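You operate a simulated robot arm through the tools that you are given. There is no shell and no other tool. Be economical: measure what you need, move in short steps, check, and stop when the job is done.

The job below is to be done with a simulated two-armed robot. You get a single attempt, and the scene is never put back.

Task
Take the lid off the blue-band jar and lay it down on the left grid paper. Then put two of the steel pucks from the left part of the left bench on the middle grid paper. Then open the middle sample drawer. The order counts.

The check looks at the end state, three seconds after you hand in, the way a careful person would. Anything else that was tipped, shoved, dropped, spilled or broken makes it a failure. Lids that push on must go on centred and level and be pressed home; caps that screw on are set level and turned clockwise until they are tight.

Robot
Two 7-joint arms with fingered hands on one trunk, on a base that drives. Base frame: it is fixed to the floor where the robot stands at the start and does not move with it; the origin is under the middle of the robot, x ahead of it, y to its left, z up; the surface under the hand at the start is at about z = 0.811. Readings come in m, rad, newtons and seconds.
The left shoulder is at the start at [0.06, 0.126, 1.18], the right one opposite. With the tool pointing down near the work surface each hand reaches from about 0.1 to 0.7 m from the robot's upright axis, wherever it stands, measured 20 degrees to its own side. Places, roughly: middle grid paper [0.7, -2.2, 0.8]; middle sample drawer [-5.6, -4.2, 0.5]; steel puck [0.5, 2.5, 0.75]. Payload 2.5 kg a hand.
Tool frame (each hand has its own): the origin (TCP) lies between the finger pads and is the grasp point; the fingertips stand 0.03 m ahead of it; z points along the fingers, y is the line along which they close. The gripper opens to 0.104 m. The gripper's body begins 0.035 m behind the TCP. The gripper is a hand of 5 fingers: y runs from the thumb to the fingers, the wrist lies at [-0.015, -0.104, -0.178] in the tool frame, and closing takes about 1.5 s.
Orientation is told as [roll, pitch, yaw] about the base's x, y, z axes, in that order, counted from this pose: with the fingers straight down and the wrist toward the robot, the tool's x, y and z point along [0, 1, 0], [1, 0, 0] and [0, 0, -1] of the base frame.

Tools
- The arms move only by the tool send_rows. It takes "left_deltas", "right_deltas" or both (then of equal length, played together; a hand with none holds still); each is a list of rows, each an object of numbers (a shift or turn left out is 0, a gripper value left out holds the last): "dx", "dy", "dz": the shift along the tool's x, y, z in m; "ax", "ay", "az": the turn, a rotation vector about the tool's x, y, z in rad. In form: [{"dx": .., "dy": .., "dz": .., "ax": .., "ay": .., "az": ..}, ...]. A call has 1 to 12 rows; each row is the pose to reach, as a shift and turn from the pose commanded when the call began, along the tool's axes at that moment. "left_grip" and "right_grip" are, for a hand that has rows, the closure, from 0 (fully open) to 1 (shut), set as the call begins (left out, the last holds). A row lasts 0.2 s, in which the tool goes at most 0.05 m and 0.15 rad; a call with a longer step from one row to the next is refused whole, and so is a gripper value outside its range. A pose out of reach is approached as far as the arm can. The call stops where the force on the tool passes 40 N (or 10 N more than at its start, if that is more) or the arm is blocked; 0.2 s more then pass. Each finger travels about 0.153 m/s and halts on what it meets, pressing with about 26 N; the grip force reading is that of the motor and also rises with nothing between the fingers. The clock runs only during rows and for 0.2 s after the last one: add rows that repeat a pose to give the fingers time. The reply holds the time, the measured pose of the TCP, the force on the tool along the base axes, the opening and the grip force, in the units named above and with some noise, with the torque about the TCP (base axes, N m) and any sound that the robot's microphone picked up.
- Cameras (640 x 400 px; columns grow to the right, rows downward): "scene" is now at [0.1155, -0.0064, 1.3929]; the picture's right is [-0.25, -0.97, 0.00], its down [-0.58, 0.15, -0.80] and it looks along [0.77, -0.20, -0.60] (base axes); focal length 270 px, centre (320, 200). "left" rides on the left gripper at [-0.08, -0.078, -0.141] in its tool frame; the picture's right is [-0.78, -0.30, 0.56], its down [0.53, -0.78, 0.33] and it looks along [0.33, 0.56, 0.76] (tool axes); focal length 247 px, centre (320, 200). "right" rides on the right gripper at [0.08, -0.078, -0.141] in its tool frame; the picture's right is [-0.78, 0.30, -0.56], its down [-0.53, -0.78, 0.33] and it looks along [-0.33, 0.56, 0.76] (tool axes); focal length 247 px, centre (320, 200). There is no depth. A picture from a camera that has moved, and an enlarged one, comes with that camera's place and axes in the base frame and with its lens. The place of the scene camera against the robot may be out by one fixed shift of up to 0.025 m in any direction.
- camera(camera): a new picture of that camera. The clock stands still meanwhile.
- move_column(by): slides the trunk up (or, below 0, down) by that many m; the arms and the scene camera ride with it, the base frame stays. It gives what a move gives, with no picture.
- roll_base(legs): drives the robot by 1 to 6 legs, each [ahead, left, turn to the left] in m, m and rad, along the robot's own axes; the way and the turn of a leg run together, so that a leg with both is an arc; at most 1.5 m and 3.142 rad a leg. The arms and the cameras ride along, it lands a little off, and it stops where it bumps. It gives what a move gives.
- move_fingers(index, middle, ring, little, thumb_bend, thumb_turn, hand): sets how far each is bent, from 0 (flat) to 1 (curled in); at 0.3 the hand is open as for a grip, at 0.7 the pads meet at the TCP. One left out holds its place. A second passes; each finger stops where it meets its share of the squeeze, and holds until it gets a number again. A gripper value or a shape takes the hand back. It gives what a move gives, with no picture; readings hold the bend of each and the force on index, middle, ring, little, thumb and palm. thumb_turn goes from beside the hand (0) to across from the fingers (1), as for a grip.
- set_grasp(shape, hand): the hand has 5 fingers and takes this shape, open, in about a second: jaw (thumb against the fingers, like two jaws); tri (thumb and two fingers); tip (a fingertip pinch); poke (one finger out to press); point (the index stretched); flat (the hand flat); cup (the hand cupped); fist (a fist). The gripper value then closes the fingers along that shape, each until it touches; the sizes above hold for jaw. It gives what a move gives, with no picture.
- aim_head(pan, tilt): turns the head with the scene camera to pan (to the left, within 1.501 rad either way) and tilt (down, from -0.506 to 1.204), counted from straight ahead of the robot. It gives what a move gives.
- close_up(camera, box): a new picture of the part [left, top, right, bottom] of that camera's present view, enlarged. The clock stands still meanwhile.
- hand_in(): hands the job in; it is judged then, once.

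Go step by step. Nothing tells you exact positions but the pictures and the camera data: compare them with the known pose of the tool, close in by small moves and look again before you grip or let go. The budget is 165 turns and 130 pictures, counting those below and the enlarged ones. Unless the task says otherwise, let go and move clear before handing in, and close with one line.

The tools are called after "Request:" as a command line: name --argument value ..., lists and objects as JSON in quotes. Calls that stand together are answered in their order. send_rows: Moves the arms, as the interface text tells. Its arguments: {"type":"object","properties":{"left_deltas":{"type":"array"},"left_grip":{"type":"number"},"right_deltas":{"type":"array"},"right_grip":{"type":"number"}},"required":[]} The other tools are called the same way: move_column (by) slides the trunk up or down; set_grasp (shape, hand) gives the hand a shape; move_fingers (index, middle, ring, little, thumb_bend, thumb_turn, hand) moves the fingers one by one; roll_base (legs) drives the base; aim_head (pan, tilt) turns the head that bears the scene camera; camera (camera) takes a picture; close_up (camera, box) takes an enlarged picture of a part of a camera's view; hand_in () hands the job in.

At the start:

```text
clock: 0.0
left_ee_pos: [0.4964, 0.1877, 1.0759]
left_tool_rot: [0.0, 0.0, 0.0]
left_ft_force: [0.8, -0.2, -0.8]
left_moment: [-0.03, 0.03, -0.02]
left_opening: 0.1036
left_finger_force: 0.1
left_shape: jaw
left_bend: [0.3, 0.3, 0.3, 0.3, 0.3, 0.98]
left_finger forces: [0.0, 0.0, 0.0, 0.0, 0.0, 0.0]
right_ee_pos: [0.3902, -0.2354, 1.1477]
right_tool_rot: [0.0, 0.0, -0.001]
right_ft_force: [0.7, -1.0, -0.2]
right_moment: [0.03, -0.03, 0.04]
right_opening: 0.1032
right_finger_force: 0.1
right_shape: jaw
right_bend: [0.3, 0.3, 0.3, 0.3, 0.3, 0.98]
right_finger forces: [0.0, 0.1, 0.0, 0.1, 0.1, 0.0]
trunk travel left (down, up): [-0.575, 0.365]
robot x, y, heading: [-0.0003, 0.0066, 0.001]
head pan, tilt: [-0.255, 0.649]
```

scene: 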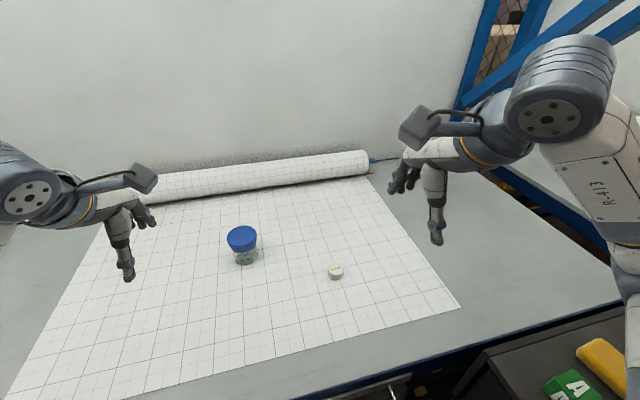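
right: 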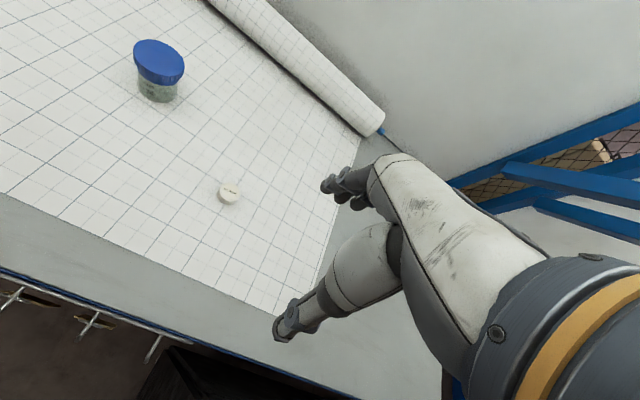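
left: 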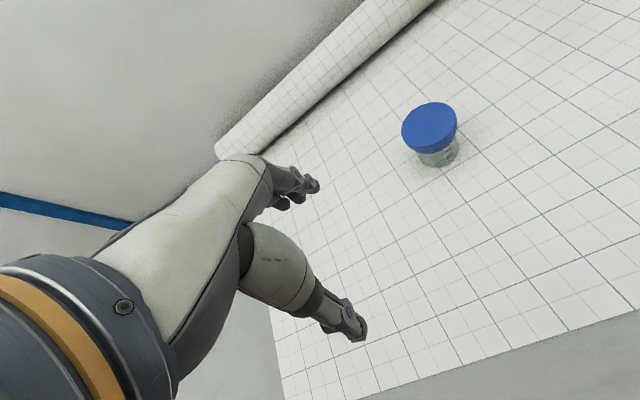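

I see a grid paper in front with a blue-lidded jar and a small white object. I'll look around to find the other benches, papers and the blue-band jar before moving.

Request:
close_up --camera "scene" --box '[200, 200, 380, 300]'

Request:
aim_head --pan 1.2 --tilt 0.4

Request:
camera --camera "scene"

Request:
aim_head --pan -1.3 --tilt 0.4

Request:
camera --camera "scene"

```text
3.56 times, centred on (290, 250) of scene
camera zoom: at [0.1155, -0.0064, 1.3929], right [-0.25, -0.97, 0.0], down [-0.58, 0.15, -0.8], along [0.77, -0.2, -0.6], focal length 960 px, centre (427, 22)
```

zoom: 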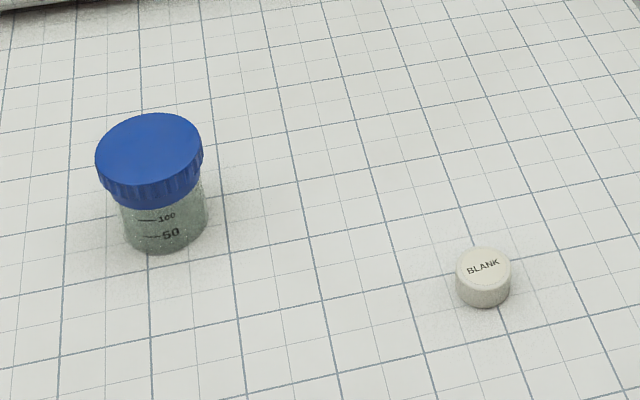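

```text
clock: 1.6
left_ee_pos: [0.4975, 0.1877, 1.0762]
left_tool_rot: [0.0, 0.0, 0.001]
left_ft_force: [0.5, -0.4, 0.0]
left_moment: [-0.03, 0.03, 0.02]
left_opening: 0.1036
left_finger_force: 0.1
left_shape: jaw
left_bend: [0.3, 0.3, 0.3, 0.3, 0.3, 0.98]
left_finger forces: [0.2, 0.0, 0.1, 0.1, 0.0, 0.1]
right_ee_pos: [0.3902, -0.2355, 1.1479]
right_tool_rot: [0.0, 0.0, 0.0]
right_ft_force: [1.0, -0.5, 0.1]
right_moment: [0.0, 0.0, -0.02]
right_opening: 0.1036
right_finger_force: 0.1
right_shape: jaw
right_bend: [0.3, 0.3, 0.3, 0.3, 0.3, 0.98]
right_finger forces: [0.1, 0.1, 0.0, 0.0, 0.0, 0.1]
trunk travel left (down, up): [-0.575, 0.365]
robot x, y, heading: [0.0019, -0.0004, 0.003]
head pan, tilt: [1.201, 0.4]
```

```text
125 pictures are left
camera scene: at [0.0651, 0.1018, 1.4153], right [0.93, -0.36, 0.0], down [-0.14, -0.36, -0.92], along [0.33, 0.86, -0.39], focal length 270 px, centre (320, 200)
```

scene: 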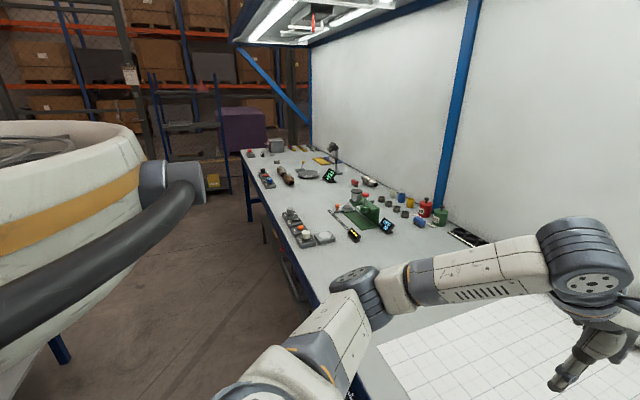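

```text
clock: 3.8
left_ee_pos: [0.4974, 0.1871, 1.0743]
left_tool_rot: [0.0, 0.002, 0.001]
left_ft_force: [0.7, -0.4, -0.3]
left_moment: [0.03, -0.01, -0.03]
left_opening: 0.1036
left_finger_force: 0.0
left_shape: jaw
left_bend: [0.3, 0.3, 0.3, 0.3, 0.3, 0.98]
left_finger forces: [0.0, 0.1, 0.1, 0.1, 0.0, 0.0]
right_ee_pos: [0.3896, -0.2361, 1.1481]
right_tool_rot: [0.0, 0.0, 0.0]
right_ft_force: [0.3, 0.6, 0.1]
right_moment: [0.02, -0.04, 0.01]
right_opening: 0.1037
right_finger_force: 0.1
right_shape: jaw
right_bend: [0.3, 0.3, 0.3, 0.3, 0.3, 0.98]
right_finger forces: [0.0, 0.1, 0.0, 0.0, 0.0, 0.0]
trunk travel left (down, up): [-0.575, 0.365]
robot x, y, heading: [-0.0007, 0.0045, -0.0]
head pan, tilt: [-1.3, 0.4]
```

```text
124 pictures are left
camera scene: at [0.0563, -0.0738, 1.4153], right [-0.96, -0.27, 0.0], down [-0.1, 0.37, -0.92], along [0.25, -0.89, -0.39], focal length 270 px, centre (320, 200)
```

scene: 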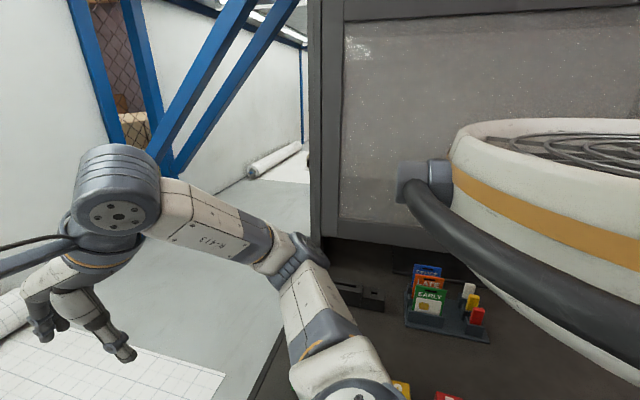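

The paper in front may be the left one; a further paper lies to the right. I'll zoom on the left bench to see the jars and pucks.

Request:
aim_head --pan 1.2 --tilt 0.4

Request:
close_up --camera "scene" --box '[230, 130, 360, 211]'

Request:
close_up --camera "scene" --box '[330, 165, 490, 265]'

```text
clock: 6.1
left_ee_pos: [0.4974, 0.1885, 1.0756]
left_tool_rot: [0.0, 0.0, 0.0]
left_ft_force: [-0.8, 0.2, -0.4]
left_moment: [-0.03, -0.02, 0.0]
left_opening: 0.1033
left_finger_force: 0.0
left_shape: jaw
left_bend: [0.3, 0.3, 0.3, 0.3, 0.3, 0.98]
left_finger forces: [0.0, 0.1, 0.0, 0.0, 0.1, 0.1]
right_ee_pos: [0.3904, -0.2358, 1.1487]
right_tool_rot: [-0.001, -0.001, -0.001]
right_ft_force: [0.2, 0.2, -1.4]
right_moment: [0.0, 0.0, -0.02]
right_opening: 0.1036
right_finger_force: 0.0
right_shape: jaw
right_bend: [0.3, 0.3, 0.3, 0.3, 0.3, 0.98]
right_finger forces: [0.0, 0.0, 0.1, 0.0, 0.0, 0.1]
trunk travel left (down, up): [-0.575, 0.365]
robot x, y, heading: [0.0002, -0.0034, -0.002]
head pan, tilt: [1.201, 0.4]
```

```text
4.92 times, centred on (295, 170) of scene
camera zoom: at [0.065, 0.1018, 1.4153], right [0.93, -0.36, 0.0], down [-0.14, -0.36, -0.92], along [0.33, 0.86, -0.39], focal length 1329 px, centre (443, 345)
```

zoom: 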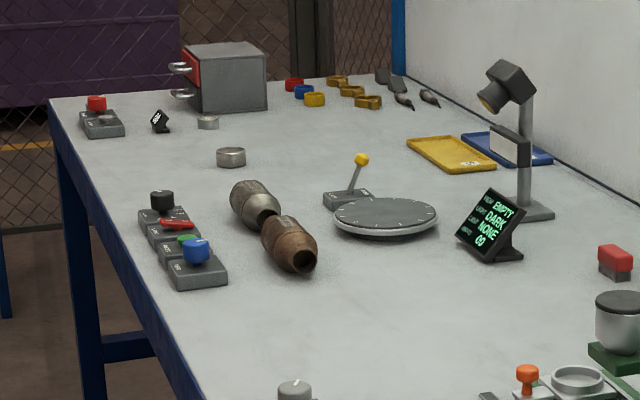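

```text
4.00 times, centred on (410, 215) of scene
camera zoom: at [0.065, 0.1018, 1.4153], right [0.93, -0.36, 0.0], down [-0.14, -0.36, -0.92], along [0.33, 0.86, -0.39], focal length 1080 px, centre (-40, 140)
```

zoom: 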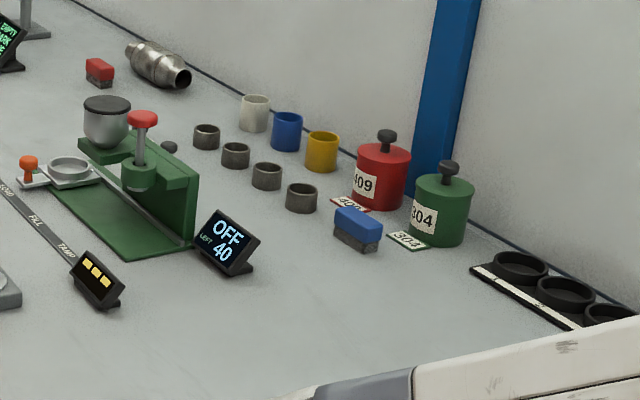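

The pucks seem to be the two or more small steel cylinders at the far end of the left bench. Next I check behind and to the right for other papers and jars.

Request:
aim_head --pan 1.5 --tilt 0.35

Request:
camera --camera "scene"

Request:
aim_head --pan -1.5 --tilt 0.35

Request:
camera --camera "scene"

Request:
aim_head --pan 0 --tilt 1.1

Request:
camera --camera "scene"

```text
clock: 6.9
left_ee_pos: [0.4967, 0.1885, 1.075]
left_tool_rot: [0.001, 0.0, -0.001]
left_ft_force: [-0.6, 0.2, -0.3]
left_moment: [0.0, 0.01, 0.0]
left_opening: 0.1036
left_finger_force: 0.1
left_shape: jaw
left_bend: [0.3, 0.3, 0.3, 0.3, 0.3, 0.98]
left_finger forces: [0.0, 0.0, 0.0, 0.0, 0.0, 0.0]
right_ee_pos: [0.3899, -0.2358, 1.1492]
right_tool_rot: [0.0, 0.0, 0.002]
right_ft_force: [0.4, 0.6, -0.6]
right_moment: [-0.01, 0.0, 0.0]
right_opening: 0.1033
right_finger_force: 0.0
right_shape: jaw
right_bend: [0.3, 0.3, 0.3, 0.3, 0.3, 0.98]
right_finger forces: [0.1, 0.0, 0.0, 0.0, 0.1, 0.0]
trunk travel left (down, up): [-0.575, 0.365]
robot x, y, heading: [-0.0002, -0.0067, 0.001]
head pan, tilt: [1.499, 0.351]
```

```text
121 pictures are left
camera scene: at [0.0382, 0.1084, 1.4198], right [1.0, -0.07, 0.0], down [-0.02, -0.34, -0.94], along [0.07, 0.94, -0.34], focal length 270 px, centre (320, 200)
```

scene: 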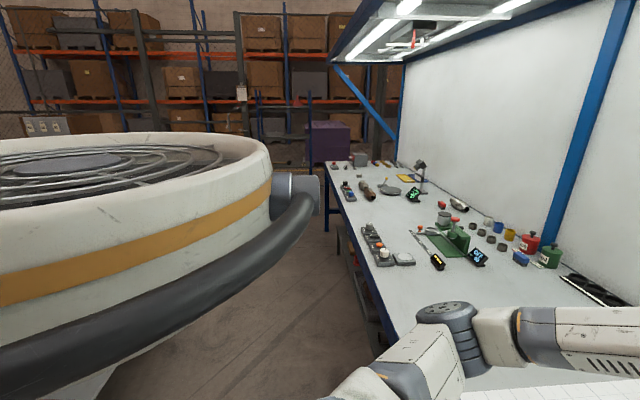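

```text
clock: 9.5
left_ee_pos: [0.4972, 0.1882, 1.0754]
left_tool_rot: [0.0, -0.002, 0.002]
left_ft_force: [-0.3, -0.7, 0.1]
left_moment: [0.02, -0.03, 0.02]
left_opening: 0.1037
left_finger_force: 0.0
left_shape: jaw
left_bend: [0.3, 0.3, 0.3, 0.3, 0.3, 0.98]
left_finger forces: [0.0, 0.2, 0.1, 0.1, 0.1, 0.1]
right_ee_pos: [0.3906, -0.2359, 1.1484]
right_tool_rot: [0.0, 0.0, 0.0]
right_ft_force: [0.4, 0.4, 0.2]
right_moment: [-0.01, 0.03, 0.03]
right_opening: 0.1035
right_finger_force: 0.0
right_shape: jaw
right_bend: [0.3, 0.3, 0.3, 0.3, 0.3, 0.98]
right_finger forces: [0.1, 0.0, 0.0, 0.0, 0.1, 0.0]
trunk travel left (down, up): [-0.575, 0.365]
robot x, y, heading: [0.0027, 0.0012, 0.005]
head pan, tilt: [-1.499, 0.351]
```

```text
120 pictures are left
camera scene: at [0.0382, -0.0774, 1.4198], right [-1.0, -0.07, 0.0], down [-0.02, 0.34, -0.94], along [0.07, -0.94, -0.34], focal length 270 px, centre (320, 200)
```

scene: 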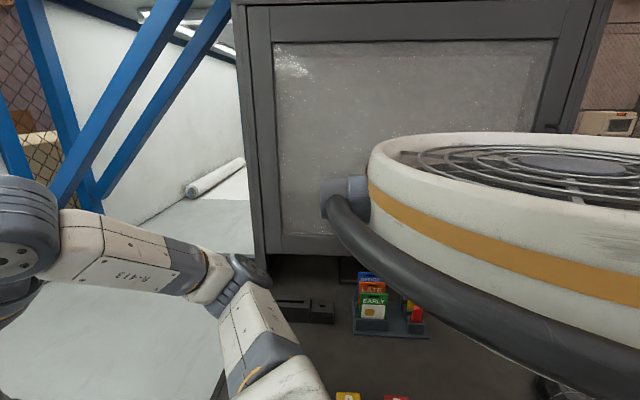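

```text
clock: 11.1
left_ee_pos: [0.4976, 0.187, 1.0753]
left_tool_rot: [0.0, 0.0, 0.0]
left_ft_force: [0.4, -1.0, -0.2]
left_moment: [0.01, 0.03, 0.01]
left_opening: 0.1035
left_finger_force: 0.2
left_shape: jaw
left_bend: [0.3, 0.3, 0.3, 0.3, 0.3, 0.98]
left_finger forces: [0.0, 0.0, 0.0, 0.0, 0.1, 0.0]
right_ee_pos: [0.3906, -0.2364, 1.1481]
right_tool_rot: [0.001, 0.0, 0.0]
right_ft_force: [-0.1, 0.4, -0.2]
right_moment: [-0.01, -0.01, 0.0]
right_opening: 0.1037
right_finger_force: 0.0
right_shape: jaw
right_bend: [0.3, 0.3, 0.3, 0.3, 0.3, 0.98]
right_finger forces: [0.1, 0.1, 0.0, 0.0, 0.1, 0.0]
trunk travel left (down, up): [-0.575, 0.365]
robot x, y, heading: [-0.0008, -0.0018, 0.001]
head pan, tilt: [0.0, 1.1]
```

```text
119 pictures are left
camera scene: at [0.0947, 0.0155, 1.3585], right [0.0, -1.0, 0.0], down [-0.89, 0.0, -0.45], along [0.45, 0.0, -0.89], focal length 270 px, centre (320, 200)
```

scene: 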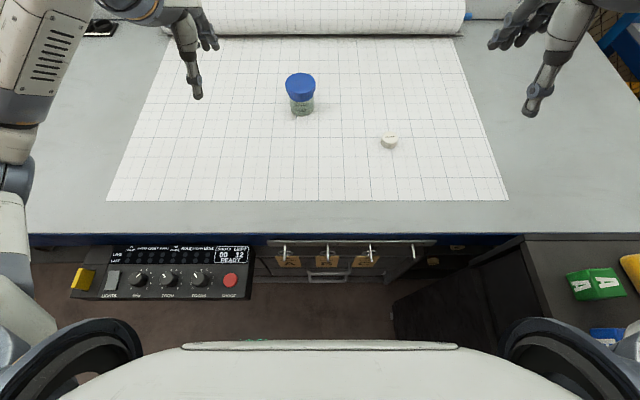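

The jar ahead stands on this paper, but I can't yet see whether it is the blue-band one. I'll back off and turn to survey the room.

Request:
roll_base --legs '[[-0.5, 0, 0]]'

Request:
aim_head --pan -0.6 --tilt 0.3

Request:
camera --camera "scene"

```text
clock: 14.1
left_ee_pos: [-0.0076, 0.1894, 1.0753]
left_tool_rot: [-0.001, -0.001, 0.004]
left_ft_force: [0.0, 0.8, 0.6]
left_moment: [-0.03, 0.0, -0.01]
left_opening: 0.1038
left_finger_force: 0.1
left_shape: jaw
left_bend: [0.3, 0.3, 0.3, 0.3, 0.3, 0.98]
left_finger forces: [0.0, 0.0, 0.1, 0.0, 0.0, 0.1]
right_ee_pos: [-0.1138, -0.2351, 1.1479]
right_tool_rot: [0.001, 0.0, 0.004]
right_ft_force: [0.3, 0.4, -0.2]
right_moment: [-0.01, 0.02, 0.02]
right_opening: 0.1037
right_finger_force: 0.2
right_shape: jaw
right_bend: [0.3, 0.3, 0.3, 0.3, 0.3, 0.98]
right_finger forces: [0.0, 0.0, 0.0, 0.0, 0.0, 0.0]
trunk travel left (down, up): [-0.575, 0.365]
robot x, y, heading: [-0.5042, -0.0044, 0.008]
head pan, tilt: [0.0, 1.1]
```

```text
clock: 15.2
left_ee_pos: [-0.0086, 0.1882, 1.0757]
left_tool_rot: [0.0, -0.001, 0.005]
left_ft_force: [0.5, -0.1, -0.3]
left_moment: [0.01, 0.0, -0.01]
left_opening: 0.1037
left_finger_force: 0.0
left_shape: jaw
left_bend: [0.3, 0.3, 0.3, 0.3, 0.3, 0.98]
left_finger forces: [0.0, 0.0, 0.0, 0.0, 0.0, 0.0]
right_ee_pos: [-0.1128, -0.2347, 1.1478]
right_tool_rot: [0.0, -0.001, 0.003]
right_ft_force: [0.3, 0.0, 0.0]
right_moment: [0.0, -0.01, -0.02]
right_opening: 0.1036
right_finger_force: 0.0
right_shape: jaw
right_bend: [0.3, 0.3, 0.3, 0.3, 0.3, 0.98]
right_finger forces: [0.1, 0.0, 0.0, 0.0, 0.0, 0.0]
trunk travel left (down, up): [-0.575, 0.365]
robot x, y, heading: [-0.503, -0.0033, 0.001]
head pan, tilt: [-0.6, 0.3]
```

```text
118 pictures are left
camera scene: at [-0.3957, -0.0377, 1.4245], right [-0.56, -0.83, 0.0], down [-0.25, 0.17, -0.95], along [0.79, -0.54, -0.3], focal length 270 px, centre (320, 200)
```

scene: 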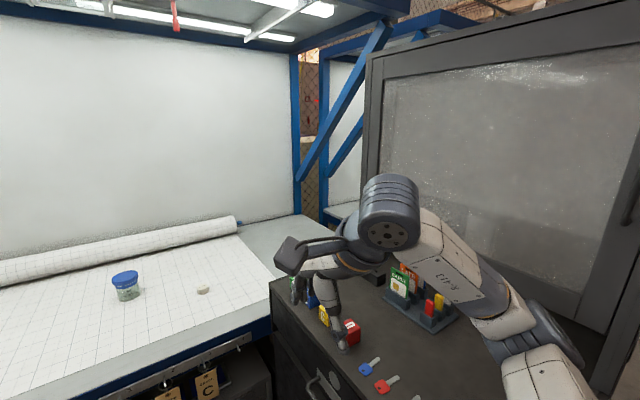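

The right bench section begins beyond a cabinet. I'll turn left to view the area behind.

Request:
roll_base --legs '[[0, 0, 1.571]]'

Request:
aim_head --pan 0.4 --tilt 0.25

Request:
camera --camera "scene"

Request:
aim_head --pan 1.5 --tilt 0.25

Request:
camera --camera "scene"

```text
clock: 19.4
left_ee_pos: [-0.6952, 0.4939, 1.0749]
left_tool_rot: [0.0, 0.0, 1.577]
left_ft_force: [0.2, -0.9, 0.0]
left_moment: [-0.03, 0.0, 0.01]
left_opening: 0.1039
left_finger_force: 0.1
left_shape: jaw
left_bend: [0.3, 0.3, 0.3, 0.3, 0.3, 0.98]
left_finger forces: [0.1, 0.0, 0.0, 0.0, 0.1, 0.1]
right_ee_pos: [-0.2714, 0.3903, 1.1479]
right_tool_rot: [-0.001, 0.0, 1.577]
right_ft_force: [0.4, 0.2, -0.7]
right_moment: [-0.03, 0.0, 0.03]
right_opening: 0.1035
right_finger_force: 0.0
right_shape: jaw
right_bend: [0.3, 0.3, 0.3, 0.3, 0.3, 0.98]
right_finger forces: [0.0, 0.0, 0.1, 0.0, 0.0, 0.0]
trunk travel left (down, up): [-0.575, 0.365]
robot x, y, heading: [-0.5087, -0.0002, 1.574]
head pan, tilt: [-0.6, 0.3]
```

```text
clock: 20.7
left_ee_pos: [-0.694, 0.4953, 1.0755]
left_tool_rot: [0.0, 0.0, 1.576]
left_ft_force: [-0.4, 0.0, -0.6]
left_moment: [-0.01, 0.01, -0.02]
left_opening: 0.1036
left_finger_force: 0.0
left_shape: jaw
left_bend: [0.3, 0.3, 0.3, 0.3, 0.3, 0.98]
left_finger forces: [0.0, 0.0, 0.0, 0.0, 0.1, 0.1]
right_ee_pos: [-0.2709, 0.3901, 1.1475]
right_tool_rot: [0.0, 0.0, 1.576]
right_ft_force: [-0.4, 0.7, 0.2]
right_moment: [-0.01, -0.03, 0.02]
right_opening: 0.1039
right_finger_force: 0.0
right_shape: jaw
right_bend: [0.3, 0.3, 0.3, 0.3, 0.3, 0.98]
right_finger forces: [0.1, 0.0, 0.0, 0.0, 0.0, 0.0]
trunk travel left (down, up): [-0.575, 0.365]
robot x, y, heading: [-0.5032, -0.0034, 1.573]
head pan, tilt: [0.4, 0.25]
```

```text
117 pictures are left
camera scene: at [-0.5499, 0.1405, 1.4293], right [0.92, 0.39, 0.0], down [0.1, -0.23, -0.97], along [-0.38, 0.89, -0.25], focal length 270 px, centre (320, 200)
```

scene: 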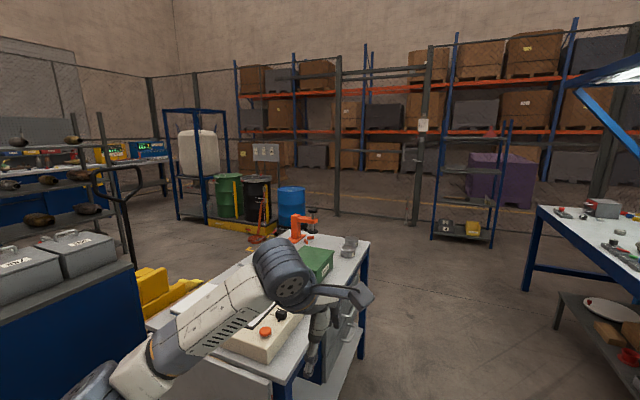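

```text
clock: 22.0
left_ee_pos: [-0.6946, 0.4942, 1.0753]
left_tool_rot: [0.0, 0.0, 1.577]
left_ft_force: [0.0, 0.4, -0.1]
left_moment: [-0.01, 0.0, -0.02]
left_opening: 0.1039
left_finger_force: 0.0
left_shape: jaw
left_bend: [0.3, 0.3, 0.3, 0.3, 0.3, 0.98]
left_finger forces: [0.0, 0.1, 0.0, 0.0, 0.1, 0.0]
right_ee_pos: [-0.2711, 0.391, 1.149]
right_tool_rot: [-0.002, 0.001, 1.576]
right_ft_force: [0.5, -0.5, 0.7]
right_moment: [0.0, 0.02, -0.01]
right_opening: 0.1037
right_finger_force: 0.1
right_shape: jaw
right_bend: [0.3, 0.3, 0.3, 0.3, 0.3, 0.98]
right_finger forces: [0.0, 0.0, 0.0, 0.0, 0.0, 0.0]
trunk travel left (down, up): [-0.575, 0.365]
robot x, y, heading: [-0.5047, 0.0004, 1.577]
head pan, tilt: [1.499, 0.25]
```

```text
116 pictures are left
camera scene: at [-0.6064, 0.0609, 1.4293], right [0.07, 1.0, 0.0], down [0.25, -0.02, -0.97], along [-0.97, 0.07, -0.25], focal length 270 px, centre (320, 200)
```

scene: 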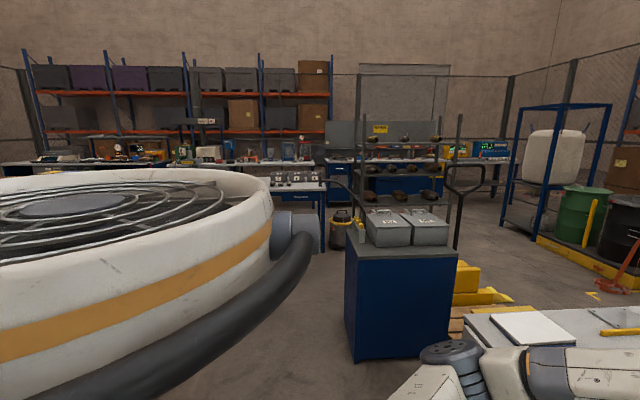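

A cart stands to my left and a corridor lies behind. I'll turn to face -y and look past the cabinet for the middle and right papers.

Request:
roll_base --legs '[[0, 0, -3.14]]'

Request:
aim_head --pan -0.3 --tilt 0.3

Request:
camera --camera "scene"

```text
clock: 29.8
left_ee_pos: [-0.3109, -0.4955, 1.0759]
left_tool_rot: [0.0, 0.0, -1.559]
left_ft_force: [-0.7, 0.2, -0.5]
left_moment: [-0.02, 0.0, -0.01]
left_opening: 0.1036
left_finger_force: 0.2
left_shape: jaw
left_bend: [0.3, 0.3, 0.3, 0.3, 0.3, 0.98]
left_finger forces: [0.1, 0.0, 0.1, 0.0, 0.1, 0.0]
right_ee_pos: [-0.7355, -0.3943, 1.1481]
right_tool_rot: [0.001, 0.0, -1.559]
right_ft_force: [-1.3, 0.0, 0.1]
right_moment: [-0.01, 0.01, 0.0]
right_opening: 0.1034
right_finger_force: 0.2
right_shape: jaw
right_bend: [0.3, 0.3, 0.3, 0.3, 0.3, 0.98]
right_finger forces: [0.0, 0.0, 0.1, 0.1, 0.1, 0.1]
trunk travel left (down, up): [-0.575, 0.365]
robot x, y, heading: [-0.5052, -0.0018, -1.562]
head pan, tilt: [1.499, 0.25]
```

```text
clock: 31.6
left_ee_pos: [-0.3114, -0.4967, 1.0759]
left_tool_rot: [0.0, 0.0, -1.558]
left_ft_force: [0.1, 0.6, -0.4]
left_moment: [0.0, 0.02, -0.01]
left_opening: 0.1036
left_finger_force: 0.1
left_shape: jaw
left_bend: [0.3, 0.3, 0.3, 0.3, 0.3, 0.98]
left_finger forces: [0.0, 0.1, 0.1, 0.0, 0.0, 0.0]
right_ee_pos: [-0.7351, -0.3946, 1.1493]
right_tool_rot: [0.0, -0.001, -1.559]
right_ft_force: [0.1, -0.6, -0.1]
right_moment: [-0.01, -0.03, -0.01]
right_opening: 0.1034
right_finger_force: 0.0
right_shape: jaw
right_bend: [0.3, 0.3, 0.3, 0.3, 0.3, 0.98]
right_finger forces: [0.0, 0.1, 0.1, 0.0, 0.0, 0.0]
trunk travel left (down, up): [-0.575, 0.365]
robot x, y, heading: [-0.5041, 0.0013, -1.558]
head pan, tilt: [-0.3, 0.3]
```

```text
115 pictures are left
camera scene: at [-0.5388, -0.1149, 1.4246], right [-0.96, 0.28, 0.0], down [0.08, 0.28, -0.96], along [-0.27, -0.92, -0.3], focal length 270 px, centre (320, 200)
```

scene: 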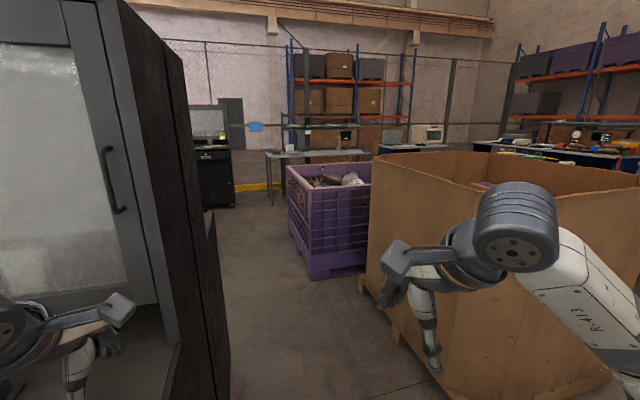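

A big carton sits right of the corridor and the cabinet on the left; the corridor centre is about x = -0.93. I'll shift there and drive through to see the middle bench.

Request:
roll_base --legs '[[0, -0.42, 0], [0.9, 0, 0]]'

Request:
aim_head --pan 0.5 --tilt 0.4

Request:
camera --camera "scene"

```text
clock: 38.5
left_ee_pos: [-0.7103, -1.4043, 1.0744]
left_tool_rot: [0.0, 0.0, -1.558]
left_ft_force: [-0.4, -0.7, -0.4]
left_moment: [-0.01, 0.02, -0.03]
left_opening: 0.1035
left_finger_force: 0.1
left_shape: jaw
left_bend: [0.3, 0.3, 0.3, 0.3, 0.3, 0.98]
left_finger forces: [0.0, 0.0, 0.1, 0.1, 0.0, 0.0]
right_ee_pos: [-1.136, -1.3032, 1.149]
right_tool_rot: [0.0, -0.001, -1.559]
right_ft_force: [0.1, -0.4, 0.0]
right_moment: [0.01, -0.06, 0.0]
right_opening: 0.1035
right_finger_force: 0.1
right_shape: jaw
right_bend: [0.3, 0.3, 0.3, 0.3, 0.3, 0.98]
right_finger forces: [0.1, 0.0, 0.1, 0.1, 0.0, 0.1]
trunk travel left (down, up): [-0.575, 0.365]
robot x, y, heading: [-0.9061, -0.9083, -1.555]
head pan, tilt: [-0.3, 0.3]
```

```text
clock: 39.6
left_ee_pos: [-0.7118, -1.4038, 1.0764]
left_tool_rot: [0.001, 0.001, -1.56]
left_ft_force: [0.3, 0.5, 0.2]
left_moment: [0.02, 0.0, 0.01]
left_opening: 0.1034
left_finger_force: 0.1
left_shape: jaw
left_bend: [0.3, 0.3, 0.3, 0.3, 0.3, 0.98]
left_finger forces: [0.0, 0.0, 0.0, 0.0, 0.0, 0.1]
right_ee_pos: [-1.1358, -1.3029, 1.1484]
right_tool_rot: [-0.001, 0.001, -1.559]
right_ft_force: [-0.1, -0.5, 0.7]
right_moment: [0.03, -0.04, -0.01]
right_opening: 0.1036
right_finger_force: 0.0
right_shape: jaw
right_bend: [0.3, 0.3, 0.3, 0.3, 0.3, 0.98]
right_finger forces: [0.1, 0.0, 0.1, 0.1, 0.0, 0.1]
trunk travel left (down, up): [-0.575, 0.365]
robot x, y, heading: [-0.9053, -0.9091, -1.56]
head pan, tilt: [0.499, 0.4]
```

```text
114 pictures are left
camera scene: at [-0.8676, -1.0152, 1.4153], right [-0.87, -0.49, 0.0], down [-0.19, 0.34, -0.92], along [0.45, -0.8, -0.39], focal length 270 px, centre (320, 200)
```

scene: 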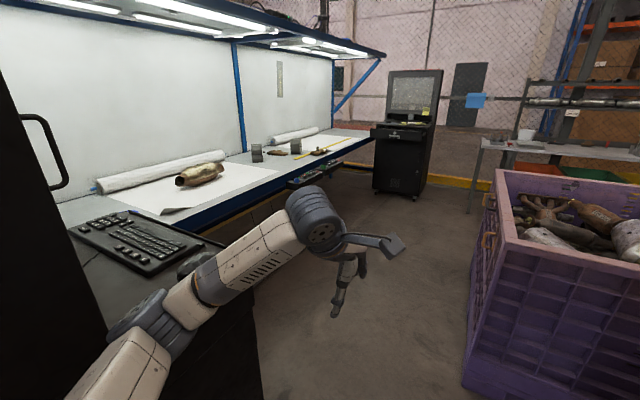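

Middle and right papers are visible; the left one is the paper at the start. I zoom to check for other jars.

Request:
close_up --camera "scene" --box '[80, 110, 400, 310]'

Request:
close_up --camera "scene" --box '[240, 120, 360, 195]'

```text
2.00 times, centred on (240, 210) of scene
camera zoom: at [-0.8676, -1.0152, 1.4153], right [-0.87, -0.49, 0.0], down [-0.19, 0.34, -0.92], along [0.45, -0.8, -0.39], focal length 540 px, centre (480, 180)
```

zoom: 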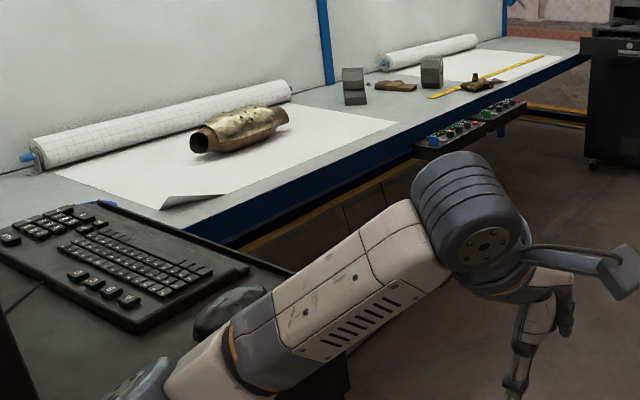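

```text
5.33 times, centred on (300, 158) of scene
camera zoom: at [-0.8676, -1.0152, 1.4153], right [-0.87, -0.49, 0.0], down [-0.19, 0.34, -0.92], along [0.45, -0.8, -0.39], focal length 1440 px, centre (427, 427)
```

zoom: 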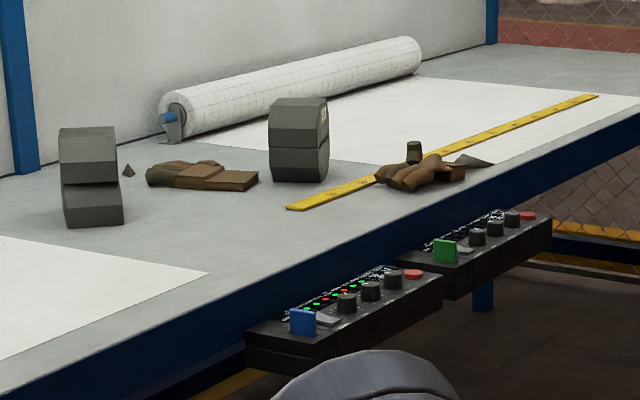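

No jars on these papers. I look toward the far (-x) benches.

Request:
aim_head --pan -0.9 --tilt 0.15

Request:
camera --camera "scene"

```text
clock: 41.1
left_ee_pos: [-0.7112, -1.4036, 1.0751]
left_tool_rot: [0.0, 0.0, -1.559]
left_ft_force: [0.6, 0.2, 0.0]
left_moment: [0.03, -0.02, 0.02]
left_opening: 0.1038
left_finger_force: 0.0
left_shape: jaw
left_bend: [0.3, 0.3, 0.3, 0.3, 0.3, 0.98]
left_finger forces: [0.0, 0.0, 0.0, 0.0, 0.0, 0.0]
right_ee_pos: [-1.1356, -1.3026, 1.148]
right_tool_rot: [0.001, 0.002, -1.559]
right_ft_force: [0.3, -0.2, -0.3]
right_moment: [0.0, 0.0, 0.0]
right_opening: 0.1038
right_finger_force: 0.0
right_shape: jaw
right_bend: [0.3, 0.3, 0.3, 0.3, 0.3, 0.98]
right_finger forces: [0.0, 0.1, 0.0, 0.0, 0.0, 0.0]
trunk travel left (down, up): [-0.575, 0.365]
robot x, y, heading: [-0.9054, -0.9101, -1.559]
head pan, tilt: [-0.901, 0.15]
```

```text
111 pictures are left
camera scene: at [-0.9848, -0.993, 1.4385], right [-0.63, 0.78, 0.0], down [0.12, 0.09, -0.99], along [-0.77, -0.62, -0.15], focal length 270 px, centre (320, 200)
```

scene: 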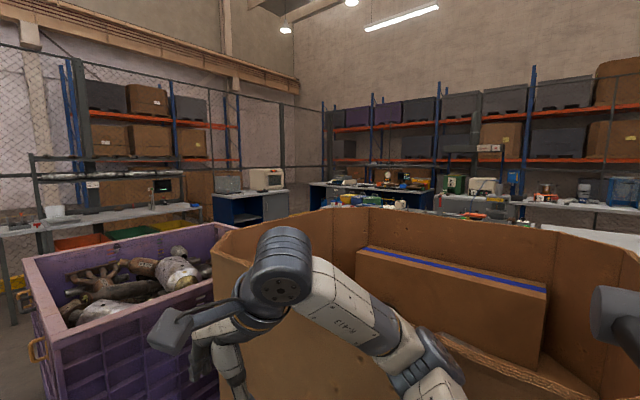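

I zoom into the far benches for any other blue-band jars and the drawers.

Request:
close_up --camera "scene" --box '[300, 150, 460, 250]'

Request:
close_up --camera "scene" --box '[460, 150, 640, 262]'

```text
4.00 times, centred on (380, 200) of scene
camera zoom: at [-0.9848, -0.993, 1.4385], right [-0.63, 0.78, 0.0], down [0.12, 0.09, -0.99], along [-0.77, -0.62, -0.15], focal length 1080 px, centre (80, 200)
```

zoom: 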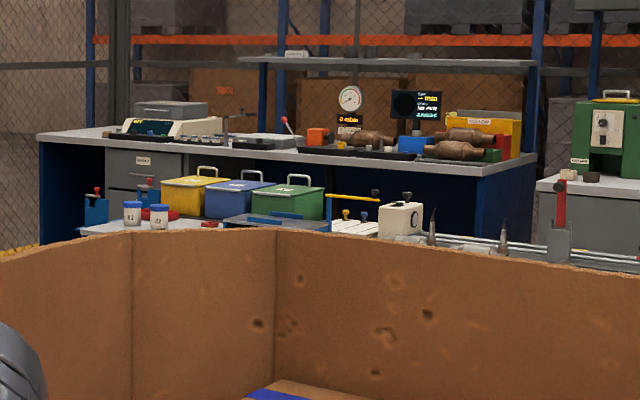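

```text
3.56 times, centred on (550, 206) of scene
camera zoom: at [-0.9848, -0.993, 1.4385], right [-0.63, 0.78, 0.0], down [0.12, 0.09, -0.99], along [-0.77, -0.62, -0.15], focal length 960 px, centre (-498, 179)
```

zoom: 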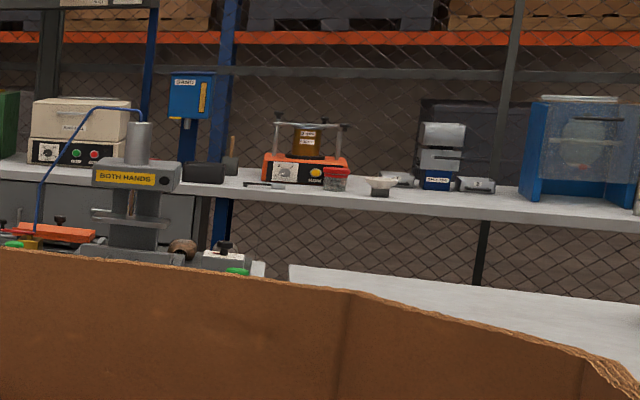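

There are white pots with blue caps and a red-capped jar on far benches. I zoom tighter for identity.

Request:
close_up --camera "scene" --box '[315, 190, 355, 215]'

Request:
close_up --camera "scene" --box '[535, 185, 575, 210]'

```text
16.00 times, centred on (335, 202) of scene
camera zoom: at [-0.9848, -0.993, 1.4385], right [-0.63, 0.78, 0.0], down [0.12, 0.09, -0.99], along [-0.77, -0.62, -0.15], focal length 4320 px, centre (80, 160)
```

zoom: 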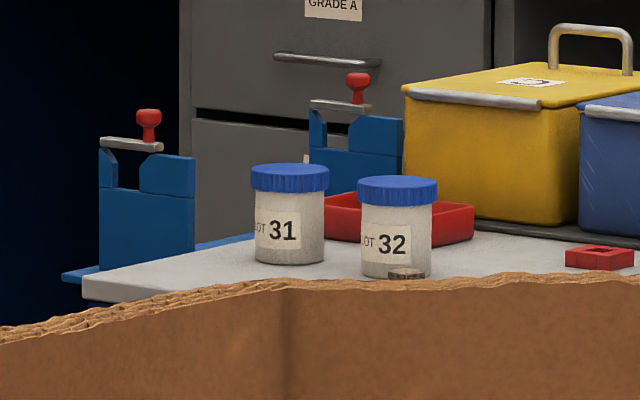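

```text
16.00 times, centred on (555, 198) of scene
camera zoom: at [-0.9848, -0.993, 1.4385], right [-0.63, 0.78, 0.0], down [0.12, 0.09, -0.99], along [-0.77, -0.62, -0.15], focal length 4320 px, centre (-3440, 240)
```

zoom: 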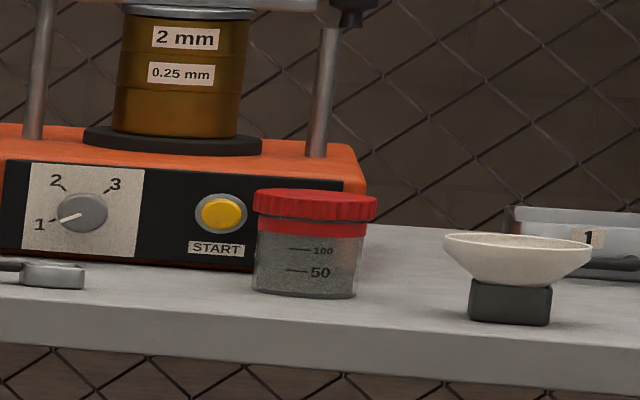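

The blue-band jar is the one on the left paper (its twin is a red-band jar), with a ribbed screw-type lid. I'll drive back to the start spot.

Request:
roll_base --legs '[[-0.92, 0, 0], [0, 0.4, 0], [0, 0, 1.558]]'

Request:
aim_head --pan 0.0 --tilt 0.7

Request:
camera --camera "scene"

```text
clock: 51.8
left_ee_pos: [-0.0246, 0.2065, 1.0753]
left_tool_rot: [-0.001, 0.0, 0.006]
left_ft_force: [0.7, -0.5, 1.0]
left_moment: [-0.05, 0.05, -0.03]
left_opening: 0.1035
left_finger_force: 0.1
left_shape: jaw
left_bend: [0.3, 0.3, 0.3, 0.3, 0.3, 0.98]
left_finger forces: [0.0, 0.1, 0.0, 0.1, 0.0, 0.0]
right_ee_pos: [-0.1276, -0.2184, 1.1482]
right_tool_rot: [0.0, 0.0, 0.007]
right_ft_force: [-0.1, -0.1, -0.5]
right_moment: [-0.02, 0.01, 0.04]
right_opening: 0.1038
right_finger_force: 0.1
right_shape: jaw
right_bend: [0.3, 0.3, 0.3, 0.3, 0.3, 0.98]
right_finger forces: [0.0, 0.1, 0.1, 0.0, 0.0, 0.1]
trunk travel left (down, up): [-0.575, 0.365]
robot x, y, heading: [-0.5176, 0.0149, 0.005]
head pan, tilt: [-0.901, 0.15]
```

```text
clock: 53.0
left_ee_pos: [-0.0235, 0.2065, 1.0742]
left_tool_rot: [0.0, 0.0, 0.008]
left_ft_force: [-0.4, 0.8, 0.2]
left_moment: [0.01, 0.03, 0.0]
left_opening: 0.104
left_finger_force: 0.0
left_shape: jaw
left_bend: [0.3, 0.3, 0.3, 0.3, 0.3, 0.98]
left_finger forces: [0.0, 0.0, 0.0, 0.0, 0.0, 0.1]
right_ee_pos: [-0.1284, -0.2177, 1.1476]
right_tool_rot: [0.0, 0.001, 0.006]
right_ft_force: [-0.7, 0.6, -0.5]
right_moment: [-0.04, 0.02, -0.02]
right_opening: 0.1037
right_finger_force: 0.0
right_shape: jaw
right_bend: [0.3, 0.3, 0.3, 0.3, 0.3, 0.98]
right_finger forces: [0.0, 0.1, 0.0, 0.0, 0.0, 0.0]
trunk travel left (down, up): [-0.575, 0.365]
robot x, y, heading: [-0.5217, 0.0156, 0.006]
head pan, tilt: [0.0, 0.7]
```

```text
106 pictures are left
camera scene: at [-0.4032, 0.0317, 1.3885], right [0.01, -1.0, 0.0], down [-0.64, 0.0, -0.77], along [0.77, 0.0, -0.64], focal length 270 px, centre (320, 200)
```

scene: 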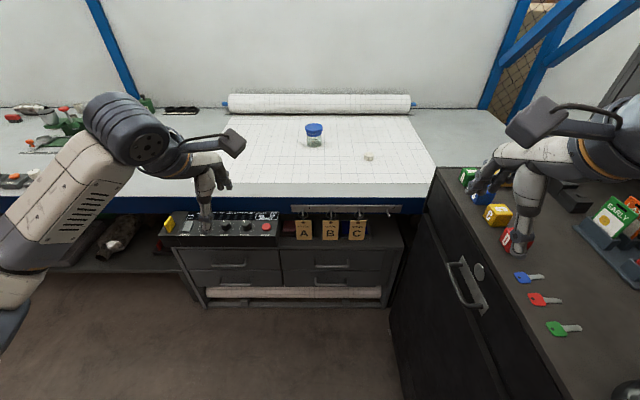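

Path ahead is clear. Driving up to the bench again.

Request:
roll_base --legs '[[0.52, 0.0, 0]]'

Request:
aim_head --pan 0.0 --tilt 0.75

Request:
close_up --camera "scene" --box '[200, 120, 440, 270]'

Request:
camera --camera "left"

```text
clock: 56.1
left_ee_pos: [0.5003, 0.2072, 1.0754]
left_tool_rot: [0.0, -0.002, 0.004]
left_ft_force: [0.0, -0.2, 0.0]
left_moment: [-0.02, 0.01, 0.02]
left_opening: 0.1036
left_finger_force: 0.2
left_shape: jaw
left_bend: [0.3, 0.3, 0.3, 0.3, 0.3, 0.98]
left_finger forces: [0.0, 0.1, 0.1, 0.0, 0.1, 0.0]
right_ee_pos: [0.3932, -0.2161, 1.1485]
right_tool_rot: [0.0, 0.0, 0.004]
right_ft_force: [0.2, 0.2, 0.2]
right_moment: [0.01, 0.0, -0.04]
right_opening: 0.1035
right_finger_force: 0.0
right_shape: jaw
right_bend: [0.3, 0.3, 0.3, 0.3, 0.3, 0.98]
right_finger forces: [0.0, 0.0, 0.0, 0.0, 0.0, 0.0]
trunk travel left (down, up): [-0.575, 0.365]
robot x, y, heading: [0.0026, 0.0217, 0.005]
head pan, tilt: [0.0, 0.7]
```

```text
clock: 56.7
left_ee_pos: [0.498, 0.2073, 1.0741]
left_tool_rot: [0.0, 0.0, 0.004]
left_ft_force: [0.8, 0.1, 0.1]
left_moment: [0.01, 0.0, -0.01]
left_opening: 0.1035
left_finger_force: 0.1
left_shape: jaw
left_bend: [0.3, 0.3, 0.3, 0.3, 0.3, 0.98]
left_finger forces: [0.0, 0.0, 0.0, 0.1, 0.0, 0.0]
right_ee_pos: [0.3936, -0.2158, 1.1489]
right_tool_rot: [0.001, -0.001, 0.005]
right_ft_force: [0.2, 0.6, 0.2]
right_moment: [-0.03, 0.03, 0.02]
right_opening: 0.1038
right_finger_force: 0.0
right_shape: jaw
right_bend: [0.3, 0.3, 0.3, 0.3, 0.3, 0.98]
right_finger forces: [0.0, 0.0, 0.1, 0.1, 0.0, 0.0]
trunk travel left (down, up): [-0.575, 0.365]
robot x, y, heading: [-0.0012, 0.0163, 0.005]
head pan, tilt: [0.0, 0.75]
```

```text
2.67 times, centred on (320, 195) of scene
camera zoom: at [0.1167, 0.0343, 1.3842], right [0.0, -1.0, 0.0], down [-0.68, 0.0, -0.73], along [0.73, 0.0, -0.68], focal length 720 px, centre (320, 213)
```

zoom: 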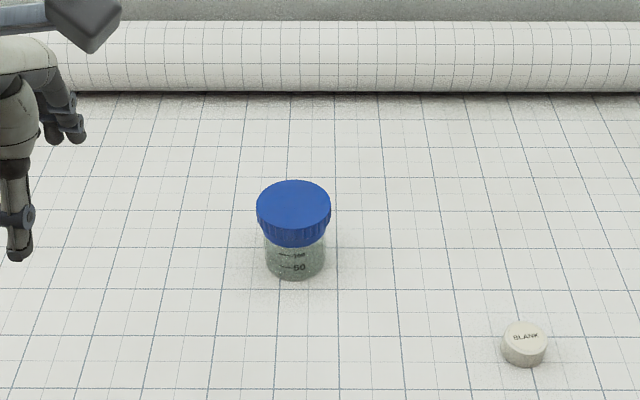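

```text
104 pictures are left
camera left: at [0.4223, 0.1276, 1.2162], right [-0.29, -0.78, -0.56], down [-0.78, 0.53, -0.33], along [0.55, 0.34, -0.76], focal length 247 px, centre (320, 200)
```

left: 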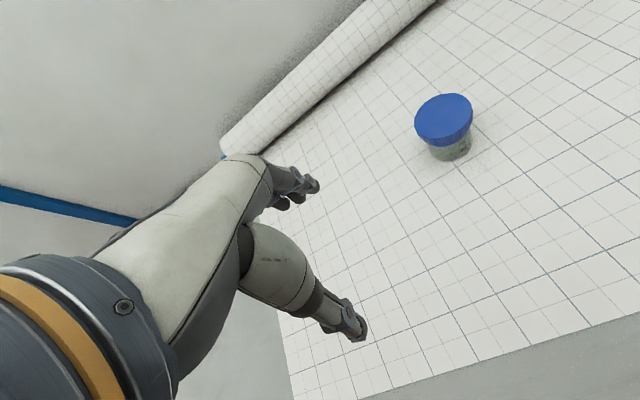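

The jar is at about (0.64, 0.057), lid top near z 0.905, lid about 75 mm across. I move the left hand above it and check.

Request:
send_rows --left_deltas '[{"dx": -0.03, "dy": 0.028, "dz": 0.0}, {"dx": -0.06, "dy": 0.056, "dz": 0.0}, {"dx": -0.09, "dy": 0.084, "dz": 0.01}, {"dx": -0.12, "dy": 0.112, "dz": 0.03}, {"dx": -0.151, "dy": 0.142, "dz": 0.05}, {"dx": -0.151, "dy": 0.142, "dz": 0.07}]' --left_grip 0

Request:
camera --camera "left"

Request:
close_up --camera "scene" --box '[200, 120, 440, 270]'

```text
clock: 58.1
left_ee_pos: [0.6411, 0.058, 1.0045]
left_tool_rot: [-0.001, 0.001, 0.004]
left_ft_force: [0.8, 0.6, -0.1]
left_moment: [0.0, 0.01, 0.0]
left_opening: 0.1038
left_finger_force: 0.0
left_shape: jaw
left_bend: [0.3, 0.3, 0.3, 0.3, 0.3, 0.98]
left_finger forces: [0.0, 0.0, 0.0, 0.0, 0.0, 0.0]
right_ee_pos: [0.3937, -0.2154, 1.1482]
right_tool_rot: [0.001, -0.001, 0.007]
right_ft_force: [-0.5, 0.2, -0.3]
right_moment: [-0.01, 0.02, -0.02]
right_opening: 0.1036
right_finger_force: 0.0
right_shape: jaw
right_bend: [0.3, 0.3, 0.3, 0.3, 0.3, 0.98]
right_finger forces: [0.0, 0.0, 0.1, 0.1, 0.1, 0.0]
trunk travel left (down, up): [-0.575, 0.365]
robot x, y, heading: [0.0009, 0.0148, 0.005]
head pan, tilt: [0.0, 0.75]
```

```text
103 pictures are left
camera left: at [0.5648, -0.0224, 1.1456], right [-0.29, -0.78, -0.56], down [-0.78, 0.53, -0.33], along [0.55, 0.34, -0.76], focal length 247 px, centre (320, 200)
```

left: 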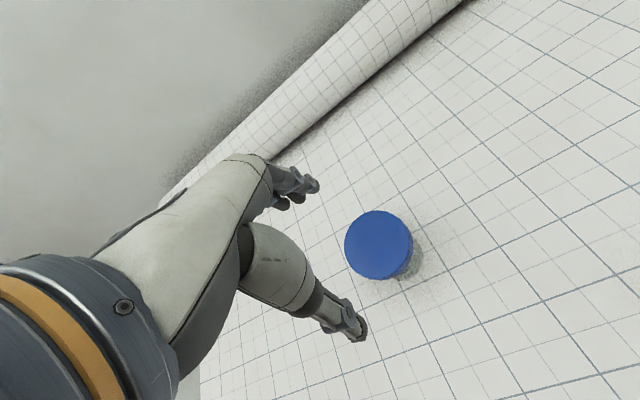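

```text
2.67 times, centred on (320, 195) of scene
camera zoom: at [0.1168, 0.0347, 1.3842], right [0.0, -1.0, 0.0], down [-0.68, 0.0, -0.73], along [0.73, 0.0, -0.68], focal length 720 px, centre (320, 213)
```

zoom: 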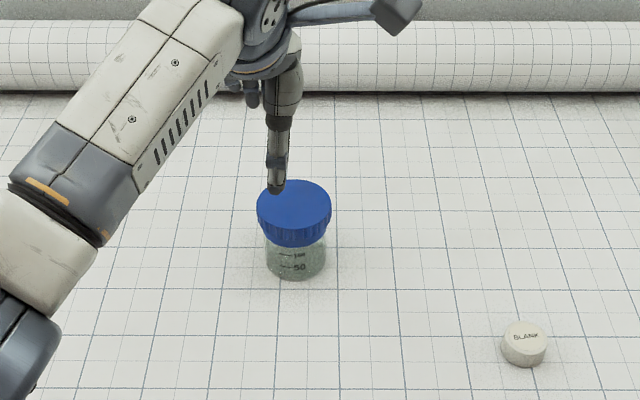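

Triangulating the two hand views puts the lid centre near (0.658, 0.047), top z ≈ 0.885. I correct and descend partway, then look again.

Request:
send_rows --left_deltas '[{"dx": -0.006, "dy": 0.01, "dz": 0.01}, {"dx": -0.0115, "dy": 0.017, "dz": 0.03}, {"dx": -0.0115, "dy": 0.017, "dz": 0.055}]'

Request:
camera --camera "left"

Request:
close_up --camera "scene" --box '[240, 150, 400, 250]'

Request:
camera --camera "right"

```text
clock: 58.9
left_ee_pos: [0.6586, 0.0459, 0.949]
left_tool_rot: [0.0, 0.001, 0.002]
left_ft_force: [-1.3, 1.1, 0.4]
left_moment: [-0.01, 0.01, 0.01]
left_opening: 0.1038
left_finger_force: 0.0
left_shape: jaw
left_bend: [0.3, 0.3, 0.3, 0.3, 0.3, 0.98]
left_finger forces: [0.1, 0.0, 0.0, 0.1, 0.0, 0.1]
right_ee_pos: [0.3927, -0.2167, 1.1488]
right_tool_rot: [0.0, -0.001, 0.004]
right_ft_force: [0.7, 0.1, -0.6]
right_moment: [0.01, -0.02, 0.01]
right_opening: 0.1037
right_finger_force: 0.1
right_shape: jaw
right_bend: [0.3, 0.3, 0.3, 0.3, 0.3, 0.98]
right_finger forces: [0.1, 0.0, 0.1, 0.0, 0.0, 0.0]
trunk travel left (down, up): [-0.575, 0.365]
robot x, y, heading: [0.003, 0.0172, 0.005]
head pan, tilt: [0.0, 0.75]
```

```text
101 pictures are left
camera left: at [0.5819, -0.0346, 1.0906], right [-0.29, -0.78, -0.56], down [-0.78, 0.53, -0.33], along [0.55, 0.34, -0.76], focal length 247 px, centre (320, 200)
```

left: 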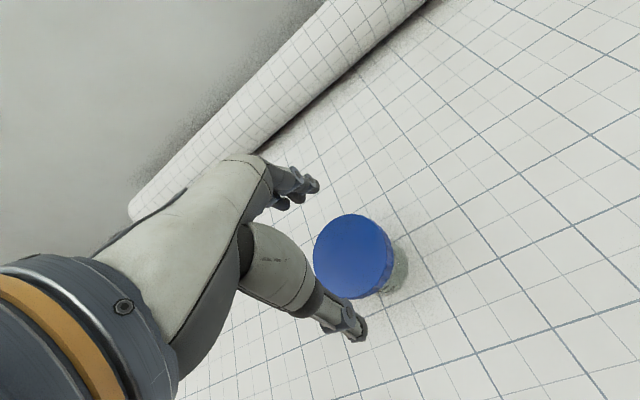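

```text
4.00 times, centred on (320, 200) of scene
camera zoom: at [0.1168, 0.0344, 1.3842], right [0.0, -1.0, 0.0], down [-0.68, 0.0, -0.73], along [0.73, 0.0, -0.68], focal length 1080 px, centre (320, 200)
```

zoom: 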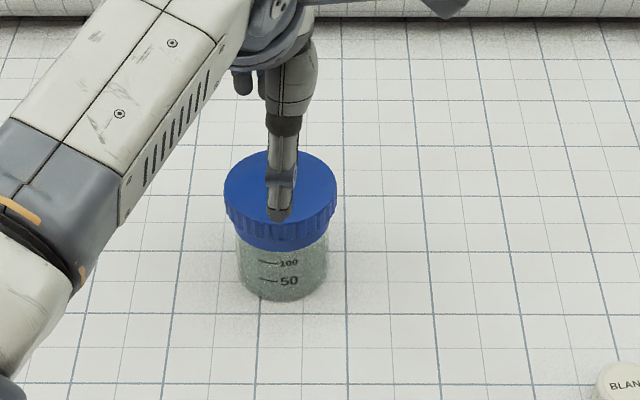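

```text
99 pictures are left
camera right: at [0.3173, -0.1372, 1.2895], right [0.3, -0.77, 0.56], down [-0.77, -0.54, -0.33], along [0.56, -0.33, -0.76], focal length 247 px, centre (320, 200)
```

right: 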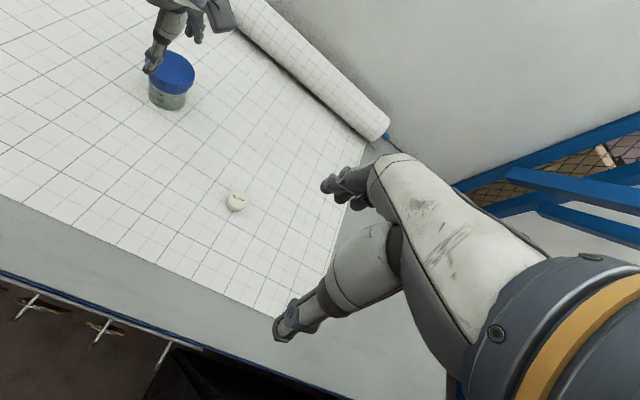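

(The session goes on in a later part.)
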